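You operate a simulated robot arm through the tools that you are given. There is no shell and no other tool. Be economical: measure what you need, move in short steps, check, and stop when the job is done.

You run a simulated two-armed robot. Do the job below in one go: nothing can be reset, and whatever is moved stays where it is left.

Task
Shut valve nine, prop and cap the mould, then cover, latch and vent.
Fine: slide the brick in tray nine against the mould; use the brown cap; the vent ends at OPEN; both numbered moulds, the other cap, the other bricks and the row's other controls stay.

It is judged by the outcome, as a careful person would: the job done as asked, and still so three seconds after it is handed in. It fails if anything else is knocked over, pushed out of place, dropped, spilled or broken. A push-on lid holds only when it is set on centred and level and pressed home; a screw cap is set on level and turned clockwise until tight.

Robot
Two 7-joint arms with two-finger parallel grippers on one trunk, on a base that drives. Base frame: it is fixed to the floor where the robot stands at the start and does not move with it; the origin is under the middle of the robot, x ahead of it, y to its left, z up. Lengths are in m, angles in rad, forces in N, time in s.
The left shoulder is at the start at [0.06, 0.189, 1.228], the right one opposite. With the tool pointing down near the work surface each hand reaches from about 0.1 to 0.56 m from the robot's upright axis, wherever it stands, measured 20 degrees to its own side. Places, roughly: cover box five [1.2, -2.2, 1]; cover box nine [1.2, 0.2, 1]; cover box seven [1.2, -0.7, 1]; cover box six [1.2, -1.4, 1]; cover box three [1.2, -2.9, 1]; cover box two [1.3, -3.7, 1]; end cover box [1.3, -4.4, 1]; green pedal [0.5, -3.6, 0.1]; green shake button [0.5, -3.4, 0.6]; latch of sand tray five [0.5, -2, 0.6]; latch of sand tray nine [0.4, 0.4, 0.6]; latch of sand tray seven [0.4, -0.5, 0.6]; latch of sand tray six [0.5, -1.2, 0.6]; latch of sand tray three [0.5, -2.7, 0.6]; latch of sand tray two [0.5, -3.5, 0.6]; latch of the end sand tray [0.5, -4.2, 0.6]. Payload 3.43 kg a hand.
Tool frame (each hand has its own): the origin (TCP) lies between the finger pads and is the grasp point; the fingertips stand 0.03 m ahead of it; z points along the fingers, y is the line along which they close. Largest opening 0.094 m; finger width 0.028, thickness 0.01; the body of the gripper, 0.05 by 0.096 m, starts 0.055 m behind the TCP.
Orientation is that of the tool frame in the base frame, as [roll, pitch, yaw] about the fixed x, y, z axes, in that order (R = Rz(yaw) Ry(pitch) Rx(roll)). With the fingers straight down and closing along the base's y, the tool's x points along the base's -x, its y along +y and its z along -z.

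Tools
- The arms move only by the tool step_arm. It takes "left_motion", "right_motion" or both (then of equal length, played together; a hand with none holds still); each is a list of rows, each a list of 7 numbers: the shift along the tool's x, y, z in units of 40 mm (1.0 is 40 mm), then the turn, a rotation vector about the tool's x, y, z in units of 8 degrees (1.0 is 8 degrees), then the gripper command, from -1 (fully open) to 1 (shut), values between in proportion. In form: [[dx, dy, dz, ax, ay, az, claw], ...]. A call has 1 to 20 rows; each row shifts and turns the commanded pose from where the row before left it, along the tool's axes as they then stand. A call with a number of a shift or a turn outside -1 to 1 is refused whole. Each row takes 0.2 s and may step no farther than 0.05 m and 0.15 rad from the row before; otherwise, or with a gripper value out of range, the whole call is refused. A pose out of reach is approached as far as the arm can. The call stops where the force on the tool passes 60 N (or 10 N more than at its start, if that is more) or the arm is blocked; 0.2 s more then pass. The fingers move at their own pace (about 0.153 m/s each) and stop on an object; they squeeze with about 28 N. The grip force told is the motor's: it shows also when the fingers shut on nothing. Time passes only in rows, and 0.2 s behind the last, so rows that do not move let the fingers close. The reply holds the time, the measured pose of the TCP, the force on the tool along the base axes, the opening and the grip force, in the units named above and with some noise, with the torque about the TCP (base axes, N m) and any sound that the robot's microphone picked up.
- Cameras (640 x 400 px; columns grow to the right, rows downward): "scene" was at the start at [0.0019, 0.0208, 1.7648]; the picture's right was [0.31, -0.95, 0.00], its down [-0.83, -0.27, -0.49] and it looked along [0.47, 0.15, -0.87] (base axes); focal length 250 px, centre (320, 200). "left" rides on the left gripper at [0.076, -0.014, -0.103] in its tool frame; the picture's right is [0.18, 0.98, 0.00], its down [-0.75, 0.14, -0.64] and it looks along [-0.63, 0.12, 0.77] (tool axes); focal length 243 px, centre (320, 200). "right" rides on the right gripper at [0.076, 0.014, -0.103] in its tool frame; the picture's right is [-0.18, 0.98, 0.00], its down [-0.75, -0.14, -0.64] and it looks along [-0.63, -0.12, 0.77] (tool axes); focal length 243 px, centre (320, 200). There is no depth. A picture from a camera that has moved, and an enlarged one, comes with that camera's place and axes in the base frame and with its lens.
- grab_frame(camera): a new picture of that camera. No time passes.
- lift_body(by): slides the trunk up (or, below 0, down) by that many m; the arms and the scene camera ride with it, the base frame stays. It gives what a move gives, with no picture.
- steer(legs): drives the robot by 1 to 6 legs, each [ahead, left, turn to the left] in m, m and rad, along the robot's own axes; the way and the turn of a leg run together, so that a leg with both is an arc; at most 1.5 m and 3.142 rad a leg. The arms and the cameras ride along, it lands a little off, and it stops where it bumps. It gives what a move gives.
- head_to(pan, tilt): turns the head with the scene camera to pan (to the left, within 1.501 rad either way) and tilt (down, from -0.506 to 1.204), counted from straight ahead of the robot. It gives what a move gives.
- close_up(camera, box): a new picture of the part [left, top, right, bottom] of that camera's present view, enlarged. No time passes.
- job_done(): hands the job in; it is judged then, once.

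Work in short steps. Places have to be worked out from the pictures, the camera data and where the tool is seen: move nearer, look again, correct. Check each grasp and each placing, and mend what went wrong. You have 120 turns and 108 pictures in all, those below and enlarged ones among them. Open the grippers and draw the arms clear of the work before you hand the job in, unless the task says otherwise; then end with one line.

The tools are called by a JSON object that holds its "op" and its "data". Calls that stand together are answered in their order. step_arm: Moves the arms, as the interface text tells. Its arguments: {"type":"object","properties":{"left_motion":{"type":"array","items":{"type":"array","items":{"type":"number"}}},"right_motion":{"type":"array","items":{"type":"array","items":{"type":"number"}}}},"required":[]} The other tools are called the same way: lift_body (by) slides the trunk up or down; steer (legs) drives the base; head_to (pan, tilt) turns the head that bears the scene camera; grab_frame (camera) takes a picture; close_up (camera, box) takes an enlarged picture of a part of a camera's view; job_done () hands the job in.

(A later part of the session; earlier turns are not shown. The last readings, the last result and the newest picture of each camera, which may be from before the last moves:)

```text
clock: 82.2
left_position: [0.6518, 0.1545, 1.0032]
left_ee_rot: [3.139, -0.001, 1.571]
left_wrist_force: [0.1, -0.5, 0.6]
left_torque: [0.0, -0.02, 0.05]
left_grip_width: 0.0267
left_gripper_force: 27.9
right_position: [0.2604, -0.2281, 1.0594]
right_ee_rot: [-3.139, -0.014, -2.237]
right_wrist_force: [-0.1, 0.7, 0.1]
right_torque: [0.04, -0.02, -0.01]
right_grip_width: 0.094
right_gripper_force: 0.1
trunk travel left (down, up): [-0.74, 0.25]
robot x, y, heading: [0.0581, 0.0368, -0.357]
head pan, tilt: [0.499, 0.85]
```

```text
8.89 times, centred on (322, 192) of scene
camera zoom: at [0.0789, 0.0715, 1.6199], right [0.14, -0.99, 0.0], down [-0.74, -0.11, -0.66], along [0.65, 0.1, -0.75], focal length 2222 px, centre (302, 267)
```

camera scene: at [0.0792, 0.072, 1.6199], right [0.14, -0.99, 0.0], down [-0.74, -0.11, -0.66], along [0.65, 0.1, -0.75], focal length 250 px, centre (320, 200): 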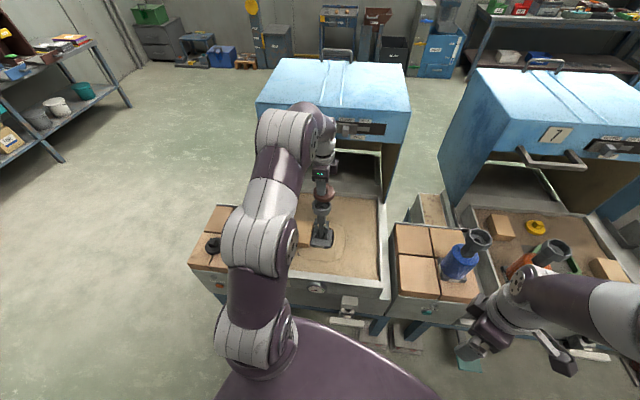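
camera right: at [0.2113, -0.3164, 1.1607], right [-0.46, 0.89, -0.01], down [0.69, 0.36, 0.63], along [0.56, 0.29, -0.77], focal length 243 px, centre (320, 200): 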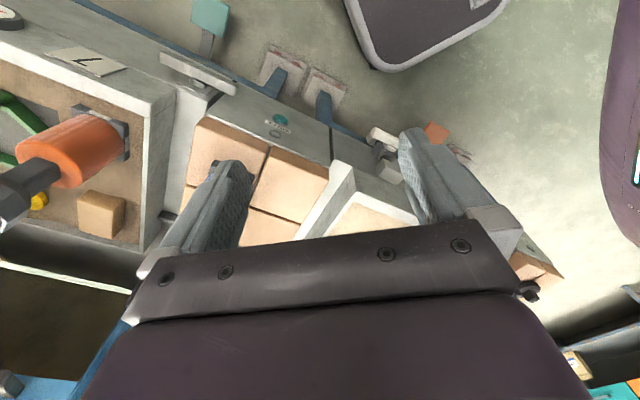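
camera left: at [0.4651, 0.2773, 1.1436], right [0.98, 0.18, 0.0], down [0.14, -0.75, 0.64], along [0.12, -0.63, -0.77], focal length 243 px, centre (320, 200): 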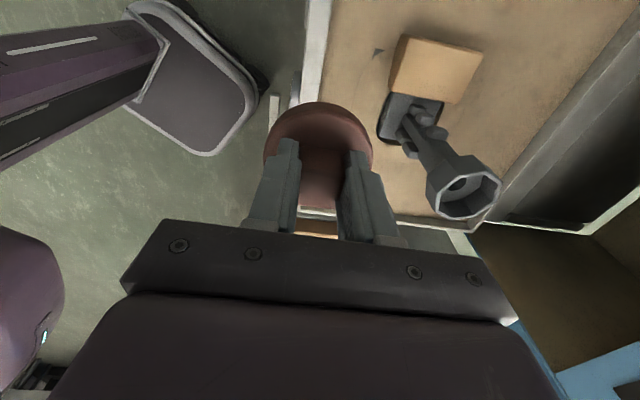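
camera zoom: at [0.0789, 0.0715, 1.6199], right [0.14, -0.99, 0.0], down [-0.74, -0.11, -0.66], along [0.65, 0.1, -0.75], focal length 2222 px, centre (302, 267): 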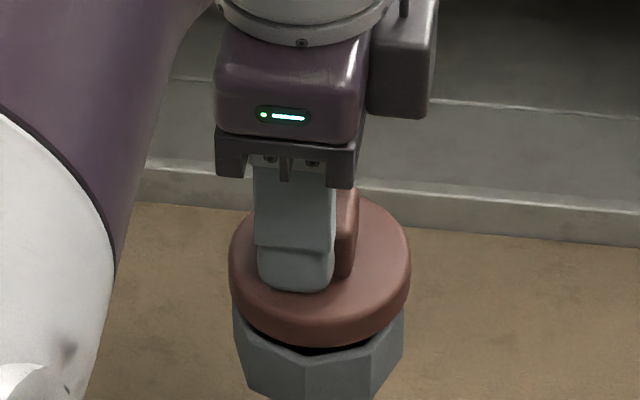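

Laterally centred now. Continue lowering in 3 mm steps.

{"op": "step_arm", "data": {"left_motion": [[0, 0, 0.08, 0, 0, 0, 1], [0, 0, 0.08, 0, 0, 0, 1], [0, 0, 0, 0, 0, 0, 1]]}}

{"op": "close_up", "data": {"camera": "scene", "box": [298, 170, 346, 215]}}

```text
clock: 83.0
left_position: [0.6486, 0.1534, 0.9992]
left_ee_rot: [3.135, -0.003, 1.573]
left_wrist_force: [-4.7, -0.6, 11.1]
left_torque: [-0.02, 0.33, -0.02]
left_grip_width: 0.0268
left_gripper_force: 28.1
right_position: [0.2592, -0.2285, 1.0593]
right_ee_rot: [-3.136, -0.013, -2.238]
right_wrist_force: [0.2, 0.1, 0.5]
right_torque: [-0.01, 0.0, 0.0]
right_grip_width: 0.094
right_gripper_force: 0.0
trunk travel left (down, up): [-0.74, 0.25]
robot x, y, heading: [0.0572, 0.0401, -0.351]
head pan, tilt: [0.499, 0.85]
```

```text
8.89 times, centred on (322, 192) of scene
camera zoom: at [0.0768, 0.071, 1.6201], right [0.14, -0.99, 0.0], down [-0.74, -0.11, -0.66], along [0.65, 0.1, -0.75], focal length 2222 px, centre (302, 267)
```

zoom: 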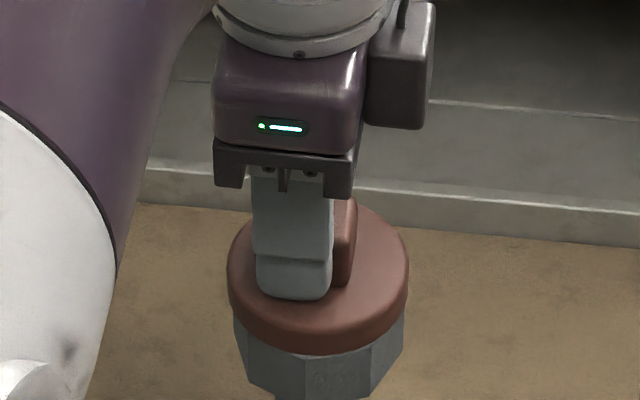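

Contact 11 N with −x reaction, suggesting the plug is ~2 mm too far +x. Ease up, shift −x 2 mm, and press again.

{"op": "step_arm", "data": {"left_motion": [[0, 0, -0.06, 0, 0, 0, 1], [0, -0.06, 0, 0, 0, 0, 1], [0, 0, 0.08, 0, 0, 0, 1], [0, 0, 0.06, 0, 0, 0, 1], [0, 0, 0, 0, 0, 0, 1]]}}

```text
clock: 84.2
left_position: [0.647, 0.1546, 0.9977]
left_ee_rot: [3.13, -0.002, 1.574]
left_wrist_force: [3.6, 6.0, 40.9]
left_torque: [0.14, 0.54, -0.07]
left_grip_width: 0.0272
left_gripper_force: 28.2
right_position: [0.2558, -0.2284, 1.059]
right_ee_rot: [-3.133, -0.012, -2.237]
right_wrist_force: [-0.3, -0.2, -0.2]
right_torque: [0.0, 0.0, 0.01]
right_grip_width: 0.0941
right_gripper_force: 0.1
trunk travel left (down, up): [-0.74, 0.25]
robot x, y, heading: [0.0608, 0.0371, -0.358]
head pan, tilt: [0.499, 0.85]
```

{"op": "close_up", "data": {"camera": "scene", "box": [298, 170, 346, 215]}}

{"op": "grab_frame", "data": {"camera": "left"}}

```text
8.89 times, centred on (322, 192) of scene
camera zoom: at [0.0733, 0.0717, 1.6205], right [0.15, -0.99, 0.0], down [-0.74, -0.11, -0.66], along [0.66, 0.1, -0.75], focal length 2222 px, centre (302, 267)
```

zoom: 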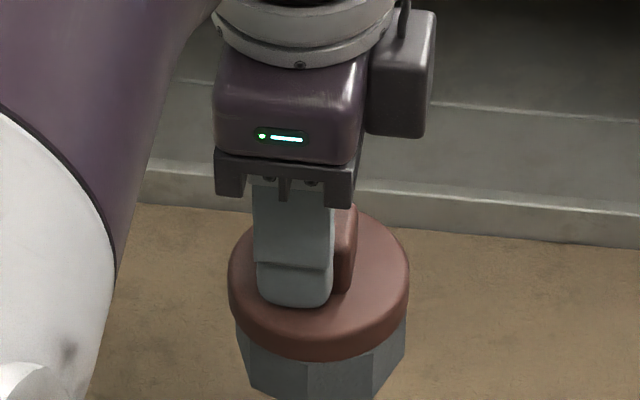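

```text
42 pictures are left
camera left: at [0.6314, 0.2314, 1.0989], right [0.98, 0.19, 0.01], down [0.13, -0.75, 0.64], along [0.13, -0.63, -0.77], focal length 243 px, centre (320, 200)
```

left: 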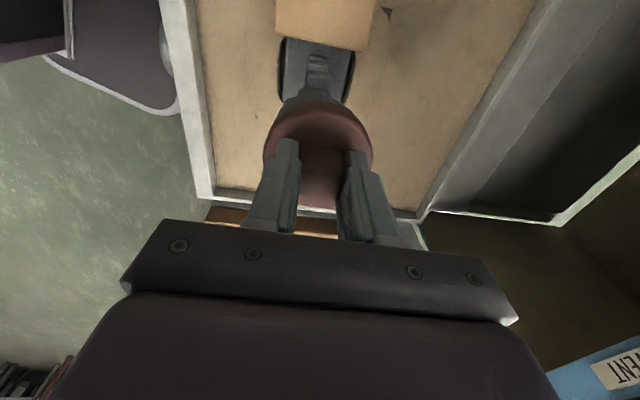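

The cap appears to rest on the cup. I ease the load, open the fingers and inspect how it sits.

{"op": "step_arm", "data": {"left_motion": [[0, 0, -0.05, 0, 0, 0, 1], [0, 0, 0, 0, 0, 0, 0.2], [0, 0, 0, 0, 0, 0, -0.1], [0, 0, -0.5, 0, 0, 0, -0.1], [0, 0, -1, 0, 0, 0, -0.1], [0.5, 0, -1, 0, 0, 0, -0.1], [1, 0, -0.5, 0, 0, 0, -0.1], [1, 0, 0, 0, 0, 0, -0.1], [1, 0, 0, 0, 0, 0, -0.1], [1, 0, 0, 0, 0, 0, -0.1]]}}

{"op": "close_up", "data": {"camera": "scene", "box": [298, 170, 346, 215]}}

{"op": "close_up", "data": {"camera": "left", "box": [230, 50, 430, 240]}}

```text
clock: 86.3
left_position: [0.6153, 0.3343, 1.0763]
left_ee_rot: [3.14, 0.0, 1.572]
left_wrist_force: [0.4, -0.3, -0.1]
left_torque: [0.0, 0.03, 0.0]
left_grip_width: 0.0516
left_gripper_force: 0.1
left hand out of reach, approached as far as the arm can: row 6, 7, 8, 10
right_position: [0.2603, -0.2272, 1.0581]
right_ee_rot: [-3.138, -0.013, -2.238]
right_wrist_force: [-0.7, 0.3, 0.3]
right_torque: [-0.05, -0.02, 0.01]
right_grip_width: 0.094
right_gripper_force: 0.1
trunk travel left (down, up): [-0.74, 0.25]
robot x, y, heading: [0.0561, 0.0421, -0.356]
head pan, tilt: [0.499, 0.85]
```

```text
8.89 times, centred on (322, 192) of scene
camera zoom: at [0.0788, 0.0731, 1.6199], right [0.14, -0.99, 0.0], down [-0.74, -0.11, -0.66], along [0.65, 0.09, -0.75], focal length 2222 px, centre (302, 267)
```

zoom: 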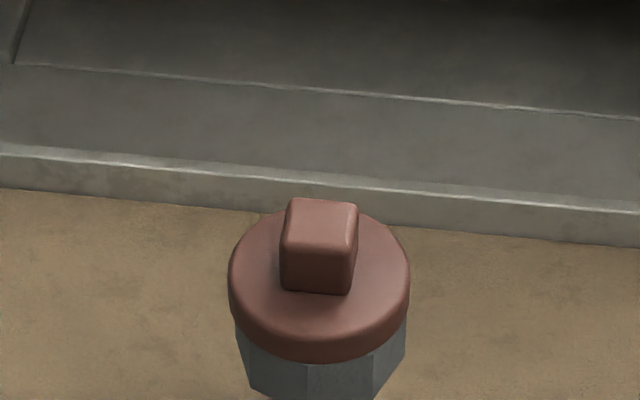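

```text
2.11 times, centred on (330, 145) of left
camera zoom: at [0.6014, 0.4104, 1.1771], right [0.98, 0.18, 0.0], down [0.14, -0.75, 0.64], along [0.12, -0.63, -0.77], focal length 511 px, centre (299, 316)
```

zoom: 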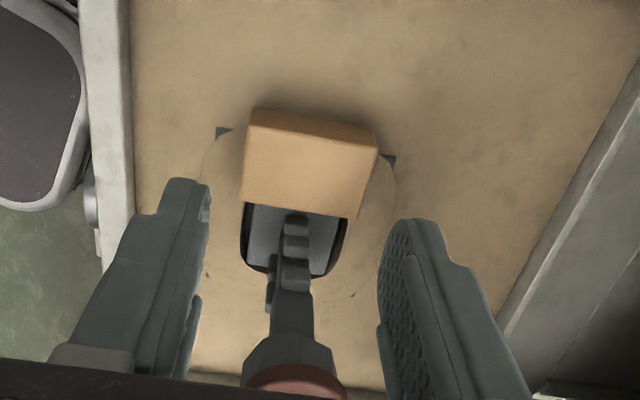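

The cap looks centred on the cup. I close the fingers and press straight down on the knob to drive it home.

{"op": "step_arm", "data": {"left_motion": [[-0.5, 0.2, 0, 0, 0, 0, 1], [-0.8, 0.2, 0, 0, 0, 0, 1], [-0.9, 0.2, 0, 0, 0, 0, 1], [-0.9, 0.15, 0, 0, 0, 0, 1], [-0.9, 0.08, 0, 0, 0, 0, 1], [-0.65, 0, 0, 0, 0, 0, 1], [0, 0, 0.3, 0, 0, 0, 1], [0, 0, 0, 0, 0, 0, 1]]}}

{"op": "close_up", "data": {"camera": "scene", "box": [298, 170, 346, 215]}}

```text
clock: 88.2
left_position: [0.643, 0.147, 1.0563]
left_ee_rot: [3.139, -0.001, 1.572]
left_wrist_force: [-0.3, -0.5, -0.7]
left_torque: [-0.01, -0.01, 0.0]
left_grip_width: 0.0
left_gripper_force: 28.0
left hand out of reach, approached as far as the arm can: row 3, 5
right_position: [0.2595, -0.227, 1.0592]
right_ee_rot: [-3.14, -0.014, -2.237]
right_wrist_force: [-1.3, -0.5, -0.9]
right_torque: [0.01, 0.0, -0.01]
right_grip_width: 0.0941
right_gripper_force: 0.1
trunk travel left (down, up): [-0.74, 0.25]
robot x, y, heading: [0.0594, 0.0404, -0.354]
head pan, tilt: [0.499, 0.85]
```

```text
8.89 times, centred on (322, 192) of scene
camera zoom: at [0.0786, 0.0712, 1.6199], right [0.14, -0.99, 0.0], down [-0.74, -0.11, -0.66], along [0.65, 0.1, -0.75], focal length 2222 px, centre (302, 267)
```

zoom: 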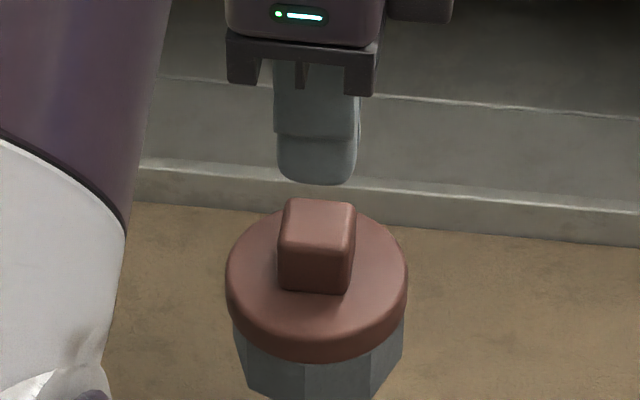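

Finger is over the knob; shift +5 mm x and press down (the call halts at 60 N).

{"op": "step_arm", "data": {"left_motion": [[0, 0.14, 0.1, 0, 0, 0, 1], [0, 0, 0.1, 0, 0, 0, 1], [0, 0, 0.1, 0, 0, 0, 1], [0, 0, 0.05, 0, 0, 0, 1], [0, 0, 0.05, 0, 0, 0, 1], [0, 0, 0.04, 0, 0, 0, 1], [0, 0, 0.04, 0, 0, 0, 1], [0, 0, 0.04, 0, 0, 0, 1], [0, 0, 0.04, 0, 0, 0, 1], [0, 0, 0.04, 0, 0, 0, 1], [0, 0, 0.04, 0, 0, 0, 1]]}}

{"op": "close_up", "data": {"camera": "scene", "box": [298, 170, 346, 215]}}

```text
clock: 90.5
left_position: [0.6473, 0.1486, 1.031]
left_ee_rot: [3.139, -0.002, 1.572]
left_wrist_force: [0.2, 0.2, 0.1]
left_torque: [-0.05, 0.02, -0.02]
left_grip_width: 0.0
left_gripper_force: 28.2
right_position: [0.259, -0.2286, 1.059]
right_ee_rot: [-3.139, -0.015, -2.239]
right_wrist_force: [0.2, -0.3, -0.1]
right_torque: [-0.03, 0.0, 0.0]
right_grip_width: 0.0941
right_gripper_force: 0.1
trunk travel left (down, up): [-0.74, 0.25]
robot x, y, heading: [0.0565, 0.0402, -0.357]
head pan, tilt: [0.499, 0.85]
```

```text
8.89 times, centred on (322, 192) of scene
camera zoom: at [0.079, 0.0716, 1.6199], right [0.14, -0.99, 0.0], down [-0.74, -0.11, -0.66], along [0.65, 0.1, -0.75], focal length 2222 px, centre (302, 267)
```

zoom: 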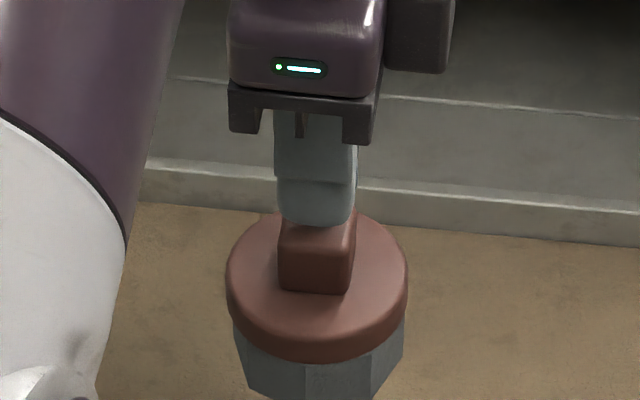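

Not touching yet; continue down in 1.6 mm steps.

{"op": "step_arm", "data": {"left_motion": [[0, 0, 0.04, 0, 0, 0, 1], [0, 0, 0.04, 0, 0, 0, 1], [0, 0, 0.04, 0, 0, 0, 1], [0, 0, 0.04, 0, 0, 0, 1], [0, 0, 0.04, 0, 0, 0, 1], [0, 0, 0.04, 0, 0, 0, 1], [0, 0, 0.04, 0, 0, 0, 1], [0, 0, 0.04, 0, 0, 0, 1], [0, 0, 0.04, 0, 0, 0, 1], [0, 0, 0.04, 0, 0, 0, 1]]}}

{"op": "close_up", "data": {"camera": "scene", "box": [298, 170, 346, 215]}}

```text
clock: 92.8
left_position: [0.6493, 0.147, 1.0221]
left_ee_rot: [3.116, -0.001, 1.575]
left_wrist_force: [-4.6, 0.9, 30.6]
left_torque: [0.05, 0.24, -0.01]
left_grip_width: 0.0
left_gripper_force: 27.9
right_position: [0.259, -0.2288, 1.0586]
right_ee_rot: [-3.138, -0.011, -2.236]
right_wrist_force: [-0.2, -0.3, 0.2]
right_torque: [-0.02, 0.03, -0.01]
right_grip_width: 0.094
right_gripper_force: 0.1
trunk travel left (down, up): [-0.74, 0.25]
robot x, y, heading: [0.0557, 0.0341, -0.351]
head pan, tilt: [0.499, 0.85]
stopped in row 10 (left hand): the force on the tool passed its limit at 61 N (the readings are from after the stop); the commanded pose is now the measured one
```

```text
8.89 times, centred on (322, 192) of scene
camera zoom: at [0.0758, 0.0713, 1.6196], right [0.14, -0.99, 0.0], down [-0.74, -0.11, -0.66], along [0.65, 0.1, -0.75], focal length 2222 px, centre (302, 267)
```

zoom: 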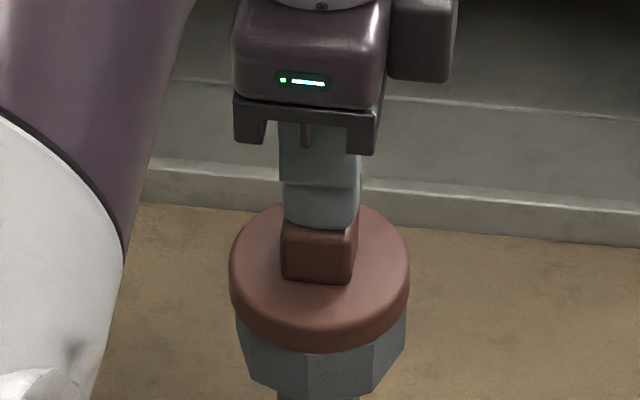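

61 N reached; the mould seems displaced slightly under load. Lift off and look.

{"op": "step_arm", "data": {"left_motion": [[0, 0, -0.5, 0, 0, 0, 1], [0, 0, -1, 0, 0, 0, 1], [1, -0.3, 0, 0, 0, 0, 1], [1, -0.3, 0, 0, 0, 0, 1], [1, -0.3, 0, 0, 0, 0, 1], [1, 0, 0, 0, 0, 0, 1], [1, 0, 0, 0, 0, 0, 1]]}}

{"op": "close_up", "data": {"camera": "scene", "box": [298, 170, 346, 215]}}

{"op": "close_up", "data": {"camera": "scene", "box": [280, 170, 364, 250]}}

```text
clock: 94.4
left_position: [0.6096, 0.3479, 1.0731]
left_ee_rot: [3.126, 0.001, 1.57]
left_wrist_force: [0.6, 0.0, 0.2]
left_torque: [-0.02, 0.0, 0.0]
left_grip_width: 0.0002
left_gripper_force: 28.3
left hand out of reach, approached as far as the arm can: row 2
right_position: [0.2605, -0.2273, 1.0591]
right_ee_rot: [-3.138, -0.015, -2.237]
right_wrist_force: [0.3, 1.0, 0.3]
right_torque: [-0.02, -0.02, -0.01]
right_grip_width: 0.094
right_gripper_force: 0.1
trunk travel left (down, up): [-0.74, 0.25]
robot x, y, heading: [0.0585, 0.0387, -0.353]
head pan, tilt: [0.499, 0.85]
```

```text
8.89 times, centred on (322, 192) of scene
camera zoom: at [0.0791, 0.0729, 1.6199], right [0.14, -0.99, 0.0], down [-0.74, -0.11, -0.66], along [0.65, 0.09, -0.75], focal length 2222 px, centre (302, 267)
```

zoom: 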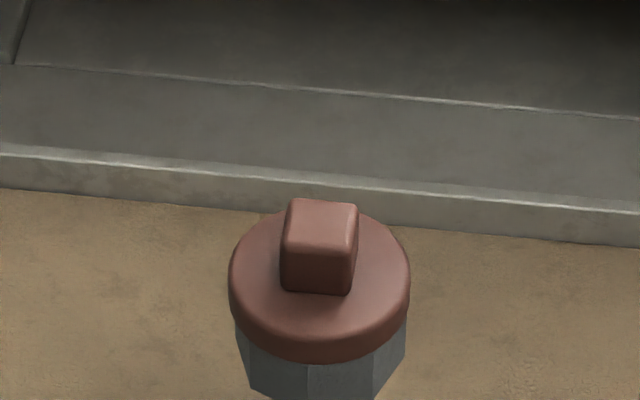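

```text
5.00 times, centred on (322, 210) of scene
camera zoom: at [0.0791, 0.0729, 1.6199], right [0.14, -0.99, 0.0], down [-0.74, -0.11, -0.66], along [0.65, 0.09, -0.75], focal length 1250 px, centre (310, 150)
```

zoom: 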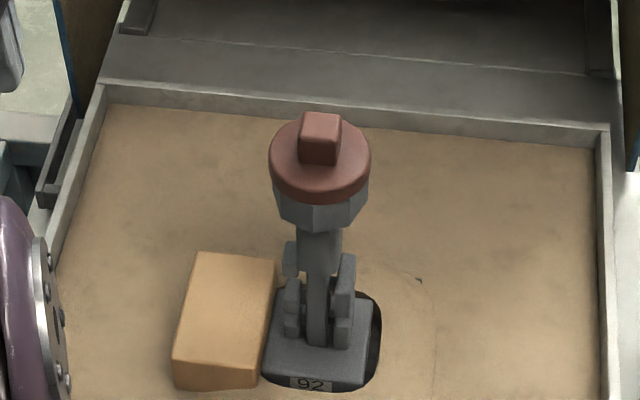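

Same seating as before; looks stable. I back the robot off and lower it for a low side view of the cap, also needed for the cover.

{"op": "steer", "data": {"legs": [[-0.4, -0.08, 0], [0, 0, 0.35]]}}

{"op": "lift_body", "data": {"by": -0.4}}

{"op": "head_to", "data": {"pan": 0.1, "tilt": 0.3}}

{"op": "grab_frame", "data": {"camera": "scene"}}

```text
clock: 98.1
left_position: [0.0608, 0.5826, 1.0722]
left_ee_rot: [3.127, 0.0, 1.92]
left_wrist_force: [0.0, 1.2, -0.2]
left_torque: [-0.01, 0.01, 0.0]
left_grip_width: 0.0
left_gripper_force: 28.2
right_position: [-0.0691, -0.0769, 1.0588]
right_ee_rot: [-3.139, -0.013, -1.888]
right_wrist_force: [0.0, 0.2, 0.0]
right_torque: [0.05, -0.02, -0.01]
right_grip_width: 0.094
right_gripper_force: 0.1
trunk travel left (down, up): [-0.74, 0.25]
robot x, y, heading: [-0.3508, 0.1021, -0.006]
head pan, tilt: [0.499, 0.85]
```

```text
clock: 101.9
left_position: [0.061, 0.5824, 0.6722]
left_ee_rot: [3.127, 0.001, 1.921]
left_wrist_force: [-0.4, 0.1, -0.5]
left_torque: [0.06, 0.02, 0.02]
left_grip_width: 0.0
left_gripper_force: 28.0
right_position: [-0.0693, -0.0765, 0.6579]
right_ee_rot: [-3.139, -0.014, -1.889]
right_wrist_force: [0.2, 0.2, -0.4]
right_torque: [-0.02, 0.03, 0.02]
right_grip_width: 0.0941
right_gripper_force: 0.1
trunk travel left (down, up): [-0.34, 0.65]
robot x, y, heading: [-0.3492, 0.1018, -0.005]
head pan, tilt: [0.499, 0.85]
```

```text
clock: 102.9
left_position: [0.0612, 0.5821, 0.6732]
left_ee_rot: [3.125, 0.0, 1.921]
left_wrist_force: [0.3, -0.2, 0.6]
left_torque: [0.0, 0.01, -0.03]
left_grip_width: 0.0
left_gripper_force: 27.9
right_position: [-0.0708, -0.0766, 0.6581]
right_ee_rot: [-3.135, -0.014, -1.888]
right_wrist_force: [-0.7, -0.6, 0.2]
right_torque: [-0.02, 0.01, 0.02]
right_grip_width: 0.0938
right_gripper_force: 0.0
trunk travel left (down, up): [-0.34, 0.65]
robot x, y, heading: [-0.3508, 0.1068, -0.007]
head pan, tilt: [0.099, 0.3]
```

```text
34 pictures are left
camera scene: at [-0.3181, 0.1149, 1.2682], right [0.1, -1.0, 0.0], down [-0.3, -0.03, -0.95], along [0.95, 0.09, -0.3], focal length 250 px, centre (320, 200)
```

scene: 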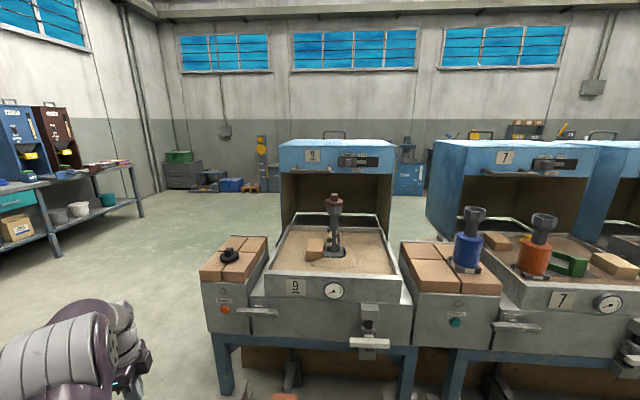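

{"op": "close_up", "data": {"camera": "scene", "box": [305, 185, 365, 265]}}

{"op": "close_up", "data": {"camera": "scene", "box": [230, 265, 330, 345]}}

{"op": "close_up", "data": {"camera": "scene", "box": [265, 130, 405, 240]}}

```text
5.00 times, centred on (335, 225) of scene
camera zoom: at [-0.3181, 0.1149, 1.2682], right [0.1, -1.0, 0.0], down [-0.3, -0.03, -0.95], along [0.95, 0.09, -0.3], focal length 1250 px, centre (245, 75)
```

zoom: 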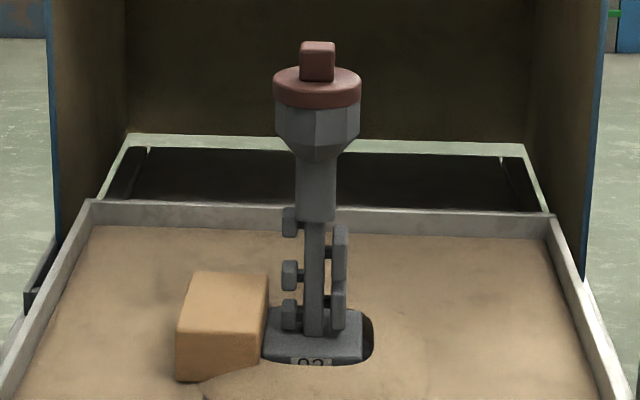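

```text
5.00 times, centred on (280, 305) of scene
camera zoom: at [-0.3181, 0.1149, 1.2682], right [0.1, -1.0, 0.0], down [-0.3, -0.03, -0.95], along [0.95, 0.09, -0.3], focal length 1250 px, centre (520, -325)
```

zoom: 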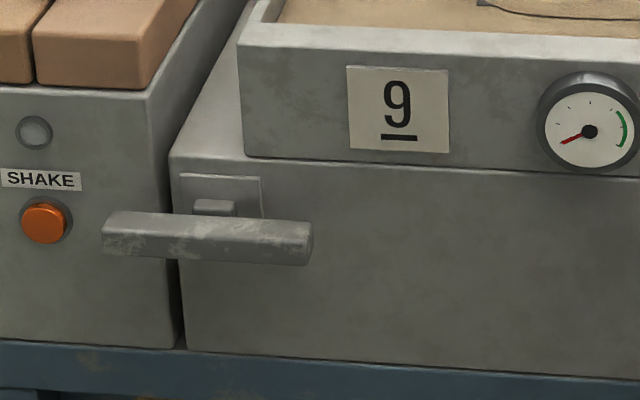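

```text
3.64 times, centred on (335, 185) of scene
camera zoom: at [-0.3181, 0.1149, 1.2682], right [0.1, -1.0, 0.0], down [-0.3, -0.03, -0.95], along [0.95, 0.09, -0.3], focal length 909 px, centre (266, 254)
```

zoom: 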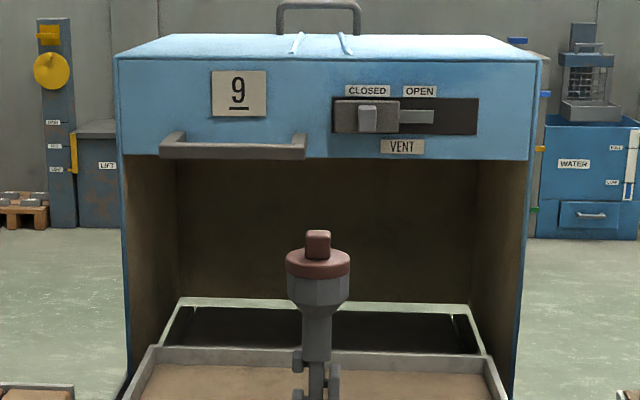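

Cap is level and flush. Next the cover: its handle bar is at about (0.858, 0.27, 1.035). I raise the trunk and turn, preparing the left hand to point forward.

{"op": "lift_body", "data": {"by": 0.37}}

{"op": "steer", "data": {"legs": [[0.1, 0.045, 0], [0, 0, -0.595]]}}

{"op": "step_arm", "data": {"left_motion": [[0, 0, 0, 0, 0, -0.9, -1], [0, 0, 0, 0, 0, -0.9, -1], [0, 0, 0, -1, 0, 0, -1], [0, 0, 0, -1, 0, 0, -1], [0, 0, 0, -1, 0, 0, -1], [0, 0, 0, -1, 0, 0, -1], [0, 0, 0, -1, 0, 0, -1], [0, 0, 0, -1, 0, 0, -1], [0, 0, 0, -1, 0, 0, -1], [0, 0, 0, -1, 0, 0, -1], [0, 0, 0, -1, 0, 0, -1], [0, 0, 0, -1, 0, 0, -1], [0, 0, 0, -1, 0, 0, -1], [0, 0, 0, -0.25, 0, 0, -1]]}}

```text
clock: 106.5
left_position: [0.0607, 0.5835, 1.0434]
left_ee_rot: [3.125, 0.0, 1.921]
left_wrist_force: [-0.3, 0.3, 0.2]
left_torque: [0.02, -0.01, -0.01]
left_grip_width: 0.0002
left_gripper_force: 28.3
right_position: [-0.0695, -0.0764, 1.0281]
right_ee_rot: [-3.14, -0.015, -1.89]
right_wrist_force: [0.4, 0.0, -0.4]
right_torque: [0.0, 0.04, -0.03]
right_grip_width: 0.0938
right_gripper_force: 0.0
trunk travel left (down, up): [-0.71, 0.28]
robot x, y, heading: [-0.3509, 0.1072, -0.008]
head pan, tilt: [0.099, 0.3]
```

```text
clock: 109.3
left_position: [0.3579, 0.3191, 1.0426]
left_ee_rot: [3.126, 0.0, 1.332]
left_wrist_force: [0.3, -0.4, 0.2]
left_torque: [0.0, 0.0, -0.03]
left_grip_width: 0.0
left_gripper_force: 28.4
right_position: [-0.1165, -0.1575, 1.0285]
right_ee_rot: [-3.137, -0.014, -2.476]
right_wrist_force: [1.0, 0.1, 0.6]
right_torque: [0.01, 0.01, -0.01]
right_grip_width: 0.094
right_gripper_force: 0.0
trunk travel left (down, up): [-0.71, 0.28]
robot x, y, heading: [-0.2496, 0.1476, -0.591]
head pan, tilt: [0.099, 0.3]
```

```text
clock: 112.3
left_position: [0.4927, 0.3084, 1.3378]
left_ee_rot: [1.555, 0.003, 1.586]
left_wrist_force: [0.0, -0.3, -0.1]
left_torque: [0.01, 0.03, 0.02]
left_grip_width: 0.094
left_gripper_force: 0.0
left hand out of reach, approached as far as the arm can: row 8, 9, 10, 11, 12, 13, 14
right_position: [-0.1156, -0.1571, 1.0282]
right_ee_rot: [-3.136, -0.015, -2.475]
right_wrist_force: [-0.6, -0.2, 0.2]
right_torque: [0.0, 0.03, 0.01]
right_grip_width: 0.0938
right_gripper_force: 0.1
trunk travel left (down, up): [-0.71, 0.28]
robot x, y, heading: [-0.2475, 0.1528, -0.596]
head pan, tilt: [0.099, 0.3]
```

The hand now points forward with fingers closing vertically. Lower it to handle height.

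{"op": "step_arm", "data": {"left_motion": [[-0.12, -1, 0, 0, 0, 0, -1], [-0.12, -1, 0, 0, 0, 0, -1], [-0.12, -1, 0, 0, 0, 0, -1], [-0.12, -1, 0, 0, 0, 0, -1], [-0.12, -1, 0, 0, 0, 0, -1], [-0.12, -1, 0, 0, 0, 0, -1], [-0.12, -1, 0, 0, 0, 0, -1], [-0.1, -0.55, 0, 0, 0, 0, -1], [0, 0, 0, 0, 0, 0, -1]]}}

{"op": "head_to", "data": {"pan": 0.6, "tilt": 0.45}}

{"op": "grab_frame", "data": {"camera": "scene"}}

{"op": "grab_frame", "data": {"camera": "left"}}

```text
clock: 114.3
left_position: [0.5239, 0.2703, 1.1121]
left_ee_rot: [1.554, 0.003, 1.583]
left_wrist_force: [0.0, -0.1, 0.4]
left_torque: [-0.01, -0.01, -0.01]
left_grip_width: 0.0939
left_gripper_force: 0.0
left hand out of reach, approached as far as the arm can: row 1, 2, 3, 4
right_position: [-0.1165, -0.1568, 1.029]
right_ee_rot: [-3.138, -0.015, -2.478]
right_wrist_force: [-0.1, 0.4, 0.4]
right_torque: [-0.01, -0.05, 0.01]
right_grip_width: 0.0942
right_gripper_force: 0.1
trunk travel left (down, up): [-0.71, 0.28]
robot x, y, heading: [-0.25, 0.1477, -0.592]
head pan, tilt: [0.099, 0.3]
```

```text
clock: 115.2
left_position: [0.5228, 0.2707, 1.1105]
left_ee_rot: [1.553, 0.003, 1.583]
left_wrist_force: [0.5, -0.4, 0.2]
left_torque: [-0.02, 0.0, 0.01]
left_grip_width: 0.0943
left_gripper_force: 0.2
right_position: [-0.1169, -0.1565, 1.0287]
right_ee_rot: [-3.138, -0.015, -2.477]
right_wrist_force: [0.3, 0.1, 0.1]
right_torque: [-0.01, 0.01, 0.03]
right_grip_width: 0.0941
right_gripper_force: 0.0
trunk travel left (down, up): [-0.71, 0.28]
robot x, y, heading: [-0.2479, 0.1521, -0.593]
head pan, tilt: [0.6, 0.45]
```

```text
30 pictures are left
camera scene: at [-0.2073, 0.1847, 1.6244], right [0.01, -1.0, 0.0], down [-0.43, 0.0, -0.9], along [0.9, 0.01, -0.43], focal length 250 px, centre (320, 200)
```

scene: 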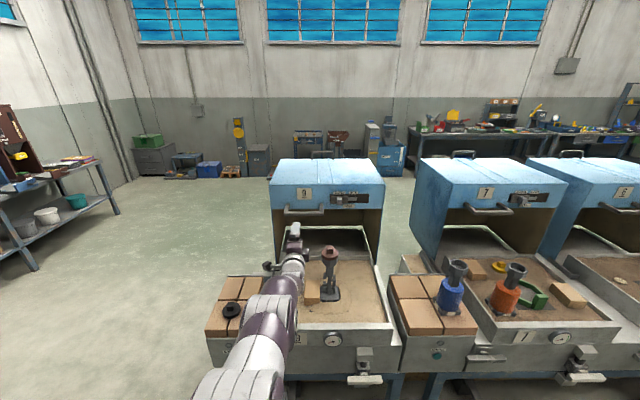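

```text
29 pictures are left
camera left: at [0.4207, 0.346, 1.0943], right [-0.02, 0.19, 0.98], down [-0.63, -0.76, 0.13], along [0.77, -0.62, 0.13], focal length 243 px, centre (320, 200)
```

left: 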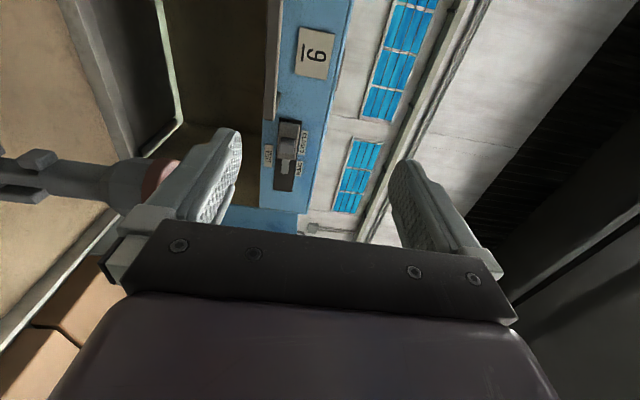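

Handle z≈1.038 confirmed. Lower 7 cm, extend the arm, and drive toward the handle.

{"op": "lift_body", "data": {"by": -0.073}}

{"op": "step_arm", "data": {"left_motion": [[0, 0, 1, 0, 0, 0, -1], [0, 0, 0.7, 0, 0, 0, -1], [0, 0, 0, 0, 0, 0, -1]]}}

{"op": "steer", "data": {"legs": [[0.166, 0.112, 0]]}}

{"op": "grab_frame", "data": {"camera": "left"}}

{"op": "close_up", "data": {"camera": "scene", "box": [240, 130, 400, 260]}}

```text
clock: 116.3
left_position: [0.5247, 0.2704, 1.0384]
left_ee_rot: [1.555, 0.005, 1.582]
left_wrist_force: [-0.2, 0.8, 0.0]
left_torque: [0.01, -0.01, -0.01]
left_grip_width: 0.0942
left_gripper_force: 0.2
right_position: [-0.1166, -0.1573, 0.955]
right_ee_rot: [-3.14, -0.014, -2.477]
right_wrist_force: [0.2, -0.4, -0.1]
right_torque: [0.03, -0.06, -0.01]
right_grip_width: 0.0939
right_gripper_force: 0.0
trunk travel left (down, up): [-0.637, 0.353]
robot x, y, heading: [-0.2477, 0.1533, -0.594]
head pan, tilt: [0.6, 0.45]
```

```text
clock: 117.1
left_position: [0.5908, 0.2733, 1.0394]
left_ee_rot: [1.555, 0.004, 1.584]
left_wrist_force: [-0.7, 0.4, 0.0]
left_torque: [0.0, -0.01, -0.01]
left_grip_width: 0.0938
left_gripper_force: 0.1
right_position: [-0.1181, -0.1574, 0.9552]
right_ee_rot: [-3.14, -0.013, -2.476]
right_wrist_force: [-0.4, 0.1, 0.3]
right_torque: [-0.04, 0.0, 0.02]
right_grip_width: 0.094
right_gripper_force: 0.1
trunk travel left (down, up): [-0.637, 0.353]
robot x, y, heading: [-0.2494, 0.1533, -0.593]
head pan, tilt: [0.6, 0.45]
```

```text
clock: 118.7
left_position: [0.7874, 0.2724, 1.0378]
left_ee_rot: [1.554, 0.005, 1.585]
left_wrist_force: [-0.2, -0.3, 0.2]
left_torque: [-0.02, -0.01, -0.02]
left_grip_width: 0.0939
left_gripper_force: 0.0
right_position: [0.0821, -0.1588, 0.955]
right_ee_rot: [-3.138, -0.015, -2.475]
right_wrist_force: [0.0, 0.3, -0.4]
right_torque: [-0.01, -0.04, -0.01]
right_grip_width: 0.0939
right_gripper_force: 0.1
trunk travel left (down, up): [-0.637, 0.353]
robot x, y, heading: [-0.0507, 0.1453, -0.592]
head pan, tilt: [0.6, 0.45]
```

```text
28 pictures are left
camera left: at [0.6855, 0.3471, 1.021], right [-0.02, 0.19, 0.98], down [-0.63, -0.76, 0.13], along [0.77, -0.62, 0.13], focal length 243 px, centre (320, 200)
```

left: 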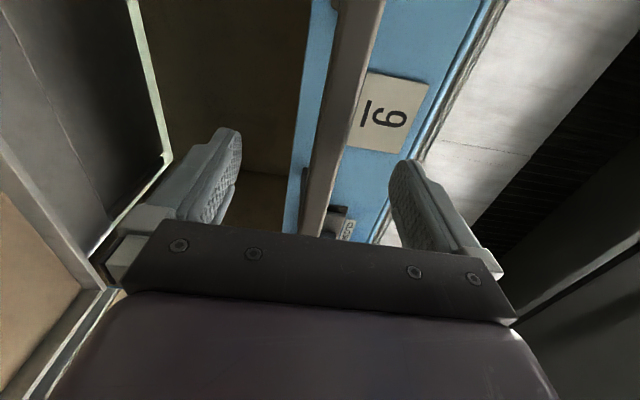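

```text
3.08 times, centred on (320, 195) of scene
camera zoom: at [-0.0095, 0.1828, 1.5513], right [0.01, -1.0, 0.0], down [-0.44, 0.0, -0.9], along [0.9, 0.01, -0.44], focal length 769 px, centre (320, 215)
```

zoom: 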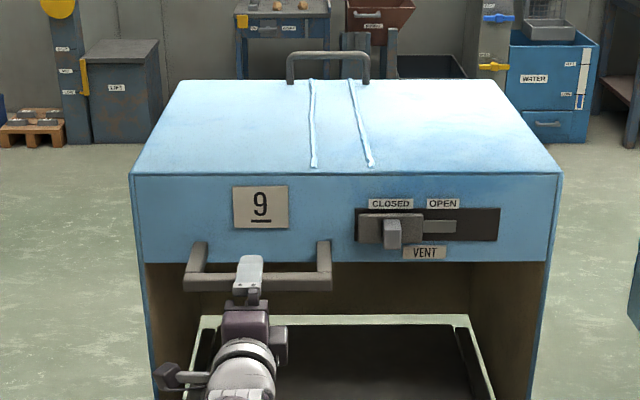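

The bar lies between the fingers. Drive 5.5 cm further and close.

{"op": "steer", "data": {"legs": [[0.0475, 0.032, 0]]}}

{"op": "step_arm", "data": {"left_motion": [[0, 0, 0, 0, 0, 0, 0.2], [0, 0, 0, 0, 0, 0, 1], [0, 0, 0, 0, 0, 0, 1], [0, 0, 0, 0, 0, 0, 1]]}}

{"op": "close_up", "data": {"camera": "scene", "box": [240, 130, 400, 260]}}

```text
clock: 119.7
left_position: [0.8452, 0.2694, 1.0389]
left_ee_rot: [1.556, 0.004, 1.582]
left_wrist_force: [-0.3, -0.6, -0.1]
left_torque: [-0.01, -0.08, -0.01]
left_grip_width: 0.0938
left_gripper_force: 0.1
right_position: [0.1383, -0.1601, 0.955]
right_ee_rot: [-3.141, -0.015, -2.476]
right_wrist_force: [0.5, 0.4, -0.2]
right_torque: [0.04, 0.01, -0.01]
right_grip_width: 0.0939
right_gripper_force: 0.0
trunk travel left (down, up): [-0.637, 0.353]
robot x, y, heading: [0.0056, 0.1507, -0.588]
head pan, tilt: [0.6, 0.45]
```

```text
clock: 120.7
left_position: [0.844, 0.2706, 1.0442]
left_ee_rot: [1.543, 0.003, 1.582]
left_wrist_force: [6.7, 2.1, 25.7]
left_torque: [0.32, 0.92, -0.47]
left_grip_width: 0.0246
left_gripper_force: 45.3
right_position: [0.1362, -0.1606, 0.9568]
right_ee_rot: [-3.134, -0.012, -2.475]
right_wrist_force: [0.4, -0.3, 0.0]
right_torque: [-0.01, -0.01, 0.0]
right_grip_width: 0.0941
right_gripper_force: 0.0
trunk travel left (down, up): [-0.637, 0.353]
robot x, y, heading: [0.0057, 0.1473, -0.591]
head pan, tilt: [0.6, 0.45]
```

```text
3.08 times, centred on (320, 195) of scene
camera zoom: at [0.0432, 0.1818, 1.5517], right [0.01, -1.0, 0.0], down [-0.43, 0.0, -0.9], along [0.9, 0.01, -0.43], focal length 769 px, centre (320, 215)
```

zoom: 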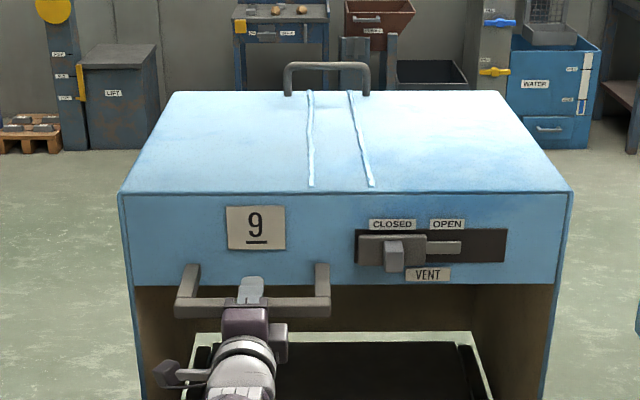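

Gripped (24.6 mm). Relax the vertical load by rising 5 mm, then test-pull 10 cm by driving back.

{"op": "step_arm", "data": {"left_motion": [[0, 0.08, 0, 0, 0, 0, 1], [0, 0.05, 0, 0, 0, 0, 1]]}}

{"op": "steer", "data": {"legs": [[-0.083, -0.056, 0]]}}

{"op": "grab_frame", "data": {"camera": "scene"}}

```text
clock: 121.2
left_position: [0.8428, 0.2706, 1.0449]
left_ee_rot: [1.554, 0.002, 1.581]
left_wrist_force: [5.3, -1.9, 20.1]
left_torque: [0.28, 0.93, 0.86]
left_grip_width: 0.0246
left_gripper_force: 45.0
right_position: [0.136, -0.1601, 0.9559]
right_ee_rot: [-3.138, -0.014, -2.476]
right_wrist_force: [0.5, -0.8, 0.3]
right_torque: [0.01, 0.01, 0.01]
right_grip_width: 0.0941
right_gripper_force: 0.1
trunk travel left (down, up): [-0.637, 0.353]
robot x, y, heading: [0.0078, 0.1459, -0.599]
head pan, tilt: [0.6, 0.45]
```

```text
clock: 122.4
left_position: [0.7432, 0.2684, 1.0453]
left_ee_rot: [1.553, 0.002, 1.582]
left_wrist_force: [8.4, -9.3, 10.8]
left_torque: [0.16, 0.73, -0.75]
left_grip_width: 0.0245
left_gripper_force: 45.7
right_position: [0.0357, -0.1615, 0.9549]
right_ee_rot: [-3.14, -0.012, -2.476]
right_wrist_force: [-0.5, -0.4, 0.2]
right_torque: [-0.02, 0.03, -0.01]
right_grip_width: 0.0941
right_gripper_force: 0.1
trunk travel left (down, up): [-0.637, 0.353]
robot x, y, heading: [-0.0957, 0.1483, -0.593]
head pan, tilt: [0.6, 0.45]
```

```text
25 pictures are left
camera scene: at [-0.0553, 0.1793, 1.5514], right [0.01, -1.0, 0.0], down [-0.44, 0.0, -0.9], along [0.9, 0.01, -0.44], focal length 250 px, centre (320, 200)
```

scene: 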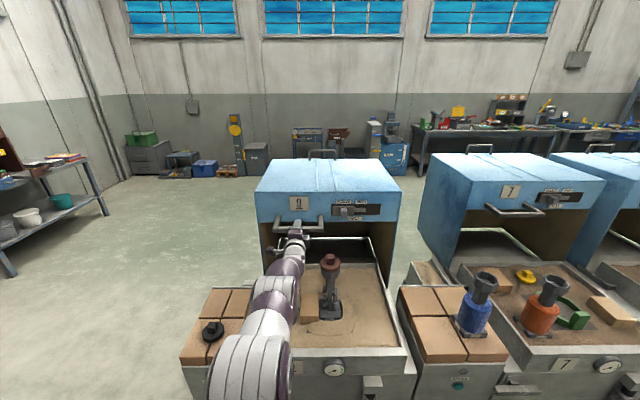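

Cover slides smoothly. Continue 11 cm, keeping y constant, and check clearance to the cap before the panel passes it.

{"op": "steer", "data": {"legs": [[-0.0925, -0.059, 0]]}}

{"op": "close_up", "data": {"camera": "scene", "box": [230, 150, 430, 320]}}

{"op": "close_up", "data": {"camera": "left", "box": [0, 0, 420, 260]}}

```text
clock: 123.6
left_position: [0.6349, 0.2665, 1.0442]
left_ee_rot: [1.553, -0.003, 1.579]
left_wrist_force: [6.7, -28.6, 1.2]
left_torque: [-0.13, 0.77, -0.59]
left_grip_width: 0.0248
left_gripper_force: 44.6
right_position: [-0.0726, -0.1605, 0.9541]
right_ee_rot: [3.14, -0.013, -2.477]
right_wrist_force: [0.2, -0.2, -0.3]
right_torque: [0.0, 0.0, 0.03]
right_grip_width: 0.0941
right_gripper_force: 0.1
trunk travel left (down, up): [-0.637, 0.353]
robot x, y, heading: [-0.2084, 0.1473, -0.593]
head pan, tilt: [0.6, 0.45]
```

```text
2.35 times, centred on (330, 235) of scene
camera zoom: at [-0.1627, 0.179, 1.5514], right [0.01, -1.0, 0.0], down [-0.44, 0.0, -0.9], along [0.9, 0.01, -0.44], focal length 588 px, centre (296, 118)
```

zoom: 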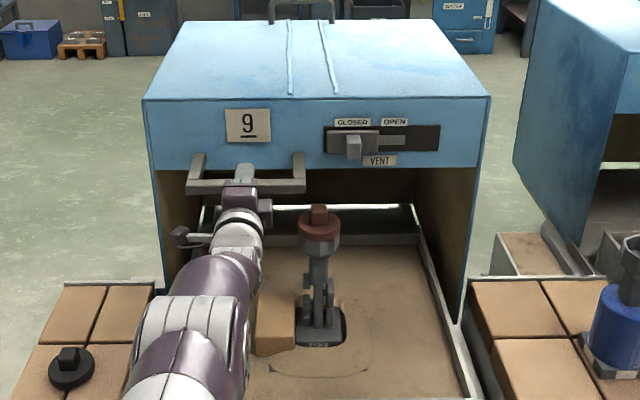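

```text
1.52 times, centred on (210, 130) of left
camera zoom: at [0.5327, 0.3428, 1.0279], right [-0.02, 0.18, 0.98], down [-0.64, -0.76, 0.13], along [0.77, -0.63, 0.13], focal length 370 px, centre (488, 307)
```

zoom: 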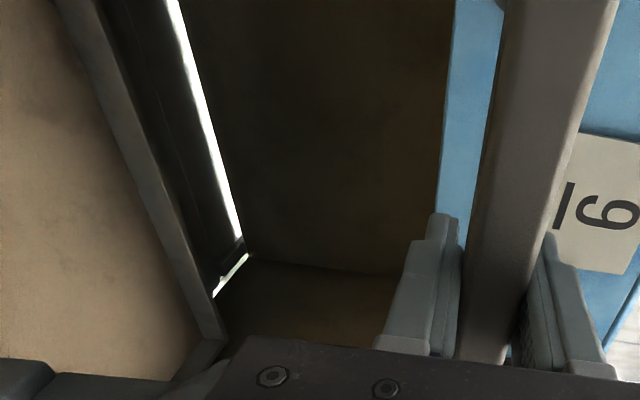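

Panel bottom is ~1.04, clear of the cap (0.99). The rail runs slightly toward −y; I ease the side load and keep pulling with that slope.

{"op": "step_arm", "data": {"left_motion": [[-0.12, 0, 0, 0, 0, 0, 1], [0, 0, 0, 0, 0, 0, 1]]}}

{"op": "steer", "data": {"legs": [[-0.0895, -0.0695, 0]]}}

{"op": "close_up", "data": {"camera": "scene", "box": [200, 150, 440, 340]}}

```text
clock: 124.2
left_position: [0.6343, 0.2671, 1.0451]
left_ee_rot: [1.554, 0.003, 1.579]
left_wrist_force: [2.4, 0.5, -0.2]
left_torque: [0.27, 0.84, -0.06]
left_grip_width: 0.0244
left_gripper_force: 45.1
right_position: [-0.0733, -0.157, 0.9558]
right_ee_rot: [-3.137, -0.013, -2.479]
right_wrist_force: [-0.1, 0.6, 0.9]
right_torque: [-0.02, 0.03, -0.01]
right_grip_width: 0.094
right_gripper_force: 0.1
trunk travel left (down, up): [-0.637, 0.353]
robot x, y, heading: [-0.2021, 0.1476, -0.598]
head pan, tilt: [0.6, 0.45]
```

```text
clock: 125.4
left_position: [0.5236, 0.2655, 1.0439]
left_ee_rot: [1.552, 0.007, 1.58]
left_wrist_force: [6.9, 18.5, -1.0]
left_torque: [0.58, 0.74, 0.96]
left_grip_width: 0.0251
left_gripper_force: 44.9
right_position: [-0.1855, -0.1613, 0.9551]
right_ee_rot: [-3.137, -0.018, -2.478]
right_wrist_force: [0.6, -0.7, -0.6]
right_torque: [0.03, -0.03, -0.02]
right_grip_width: 0.0939
right_gripper_force: 0.1
trunk travel left (down, up): [-0.637, 0.353]
robot x, y, heading: [-0.3169, 0.1414, -0.593]
head pan, tilt: [0.6, 0.45]
```

```text
2.11 times, centred on (320, 245) of scene
camera zoom: at [-0.2751, 0.1837, 1.5512], right [0.01, -1.0, 0.0], down [-0.44, -0.01, -0.9], along [0.9, 0.0, -0.44], focal length 526 px, centre (320, 105)
```

zoom: 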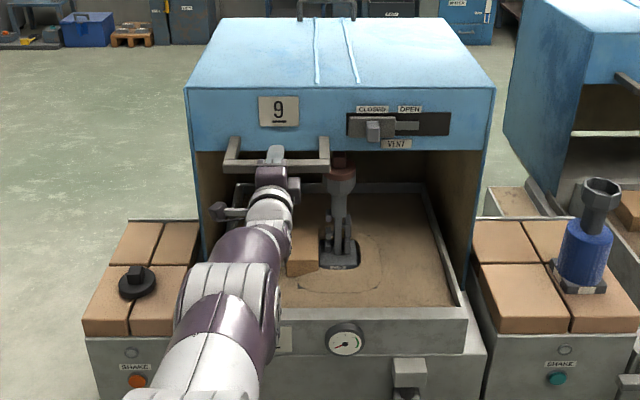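

Continue pulling.

{"op": "steer", "data": {"legs": [[-0.0835, -0.0545, 0]]}}

{"op": "close_up", "data": {"camera": "scene", "box": [200, 150, 440, 340]}}

```text
clock: 126.5
left_position: [0.4226, 0.263, 1.0454]
left_ee_rot: [1.553, 0.005, 1.578]
left_wrist_force: [-6.8, 0.6, -4.3]
left_torque: [0.15, 0.76, -1.23]
left_grip_width: 0.0244
left_gripper_force: 45.0
right_position: [-0.2876, -0.1582, 0.9561]
right_ee_rot: [-3.138, -0.012, -2.48]
right_wrist_force: [0.6, 0.5, 0.7]
right_torque: [0.03, -0.02, -0.03]
right_grip_width: 0.0939
right_gripper_force: 0.0
trunk travel left (down, up): [-0.637, 0.353]
robot x, y, heading: [-0.4185, 0.1508, -0.6]
head pan, tilt: [0.6, 0.45]
```

```text
2.11 times, centred on (320, 245) of scene
camera zoom: at [-0.3766, 0.1833, 1.5513], right [0.0, -1.0, 0.0], down [-0.44, 0.0, -0.9], along [0.9, 0.0, -0.44], focal length 526 px, centre (320, 105)
```

zoom: 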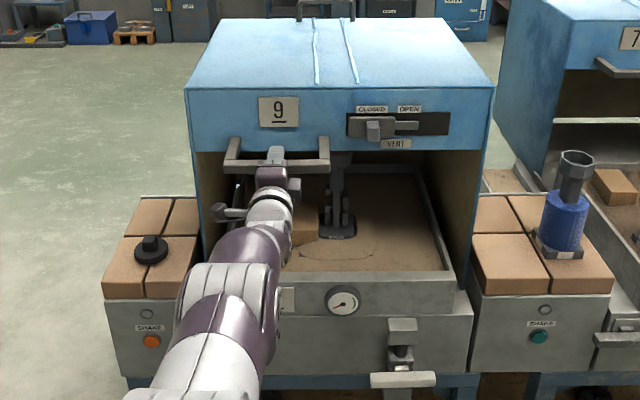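

Nearly over the front. I pull the last stretch with the arm, small steps, to feel the stop.

{"op": "step_arm", "data": {"left_motion": [[0, 0, -0.25, 0, 0, 0, 1], [0, 0, -0.25, 0, 0, 0, 1], [0, 0, -0.25, 0, 0, 0, 1], [0, 0, -0.25, 0, 0, 0, 1], [0, 0, -0.25, 0, 0, 0, 1], [0, 0, 0, 0, 0, 0, 1]]}}

{"op": "close_up", "data": {"camera": "scene", "box": [200, 150, 440, 340]}}

```text
clock: 128.0
left_position: [0.3687, 0.2632, 1.0413]
left_ee_rot: [1.559, 0.003, 1.576]
left_wrist_force: [0.4, 0.1, 0.9]
left_torque: [0.01, 0.01, 0.01]
left_grip_width: 0.0
left_gripper_force: 33.0
right_position: [-0.2883, -0.1591, 0.9558]
right_ee_rot: [-3.138, -0.014, -2.481]
right_wrist_force: [-0.4, -1.2, -1.1]
right_torque: [0.0, -0.01, -0.02]
right_grip_width: 0.0941
right_gripper_force: 0.0
trunk travel left (down, up): [-0.637, 0.353]
robot x, y, heading: [-0.4183, 0.1481, -0.599]
head pan, tilt: [0.6, 0.45]
```

```text
2.11 times, centred on (320, 245) of scene
camera zoom: at [-0.3781, 0.1831, 1.5511], right [0.0, -1.0, 0.0], down [-0.43, 0.0, -0.9], along [0.9, 0.0, -0.43], focal length 526 px, centre (320, 105)
```

zoom: 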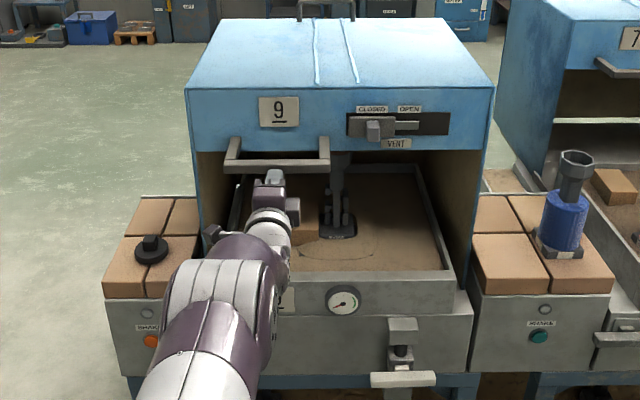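

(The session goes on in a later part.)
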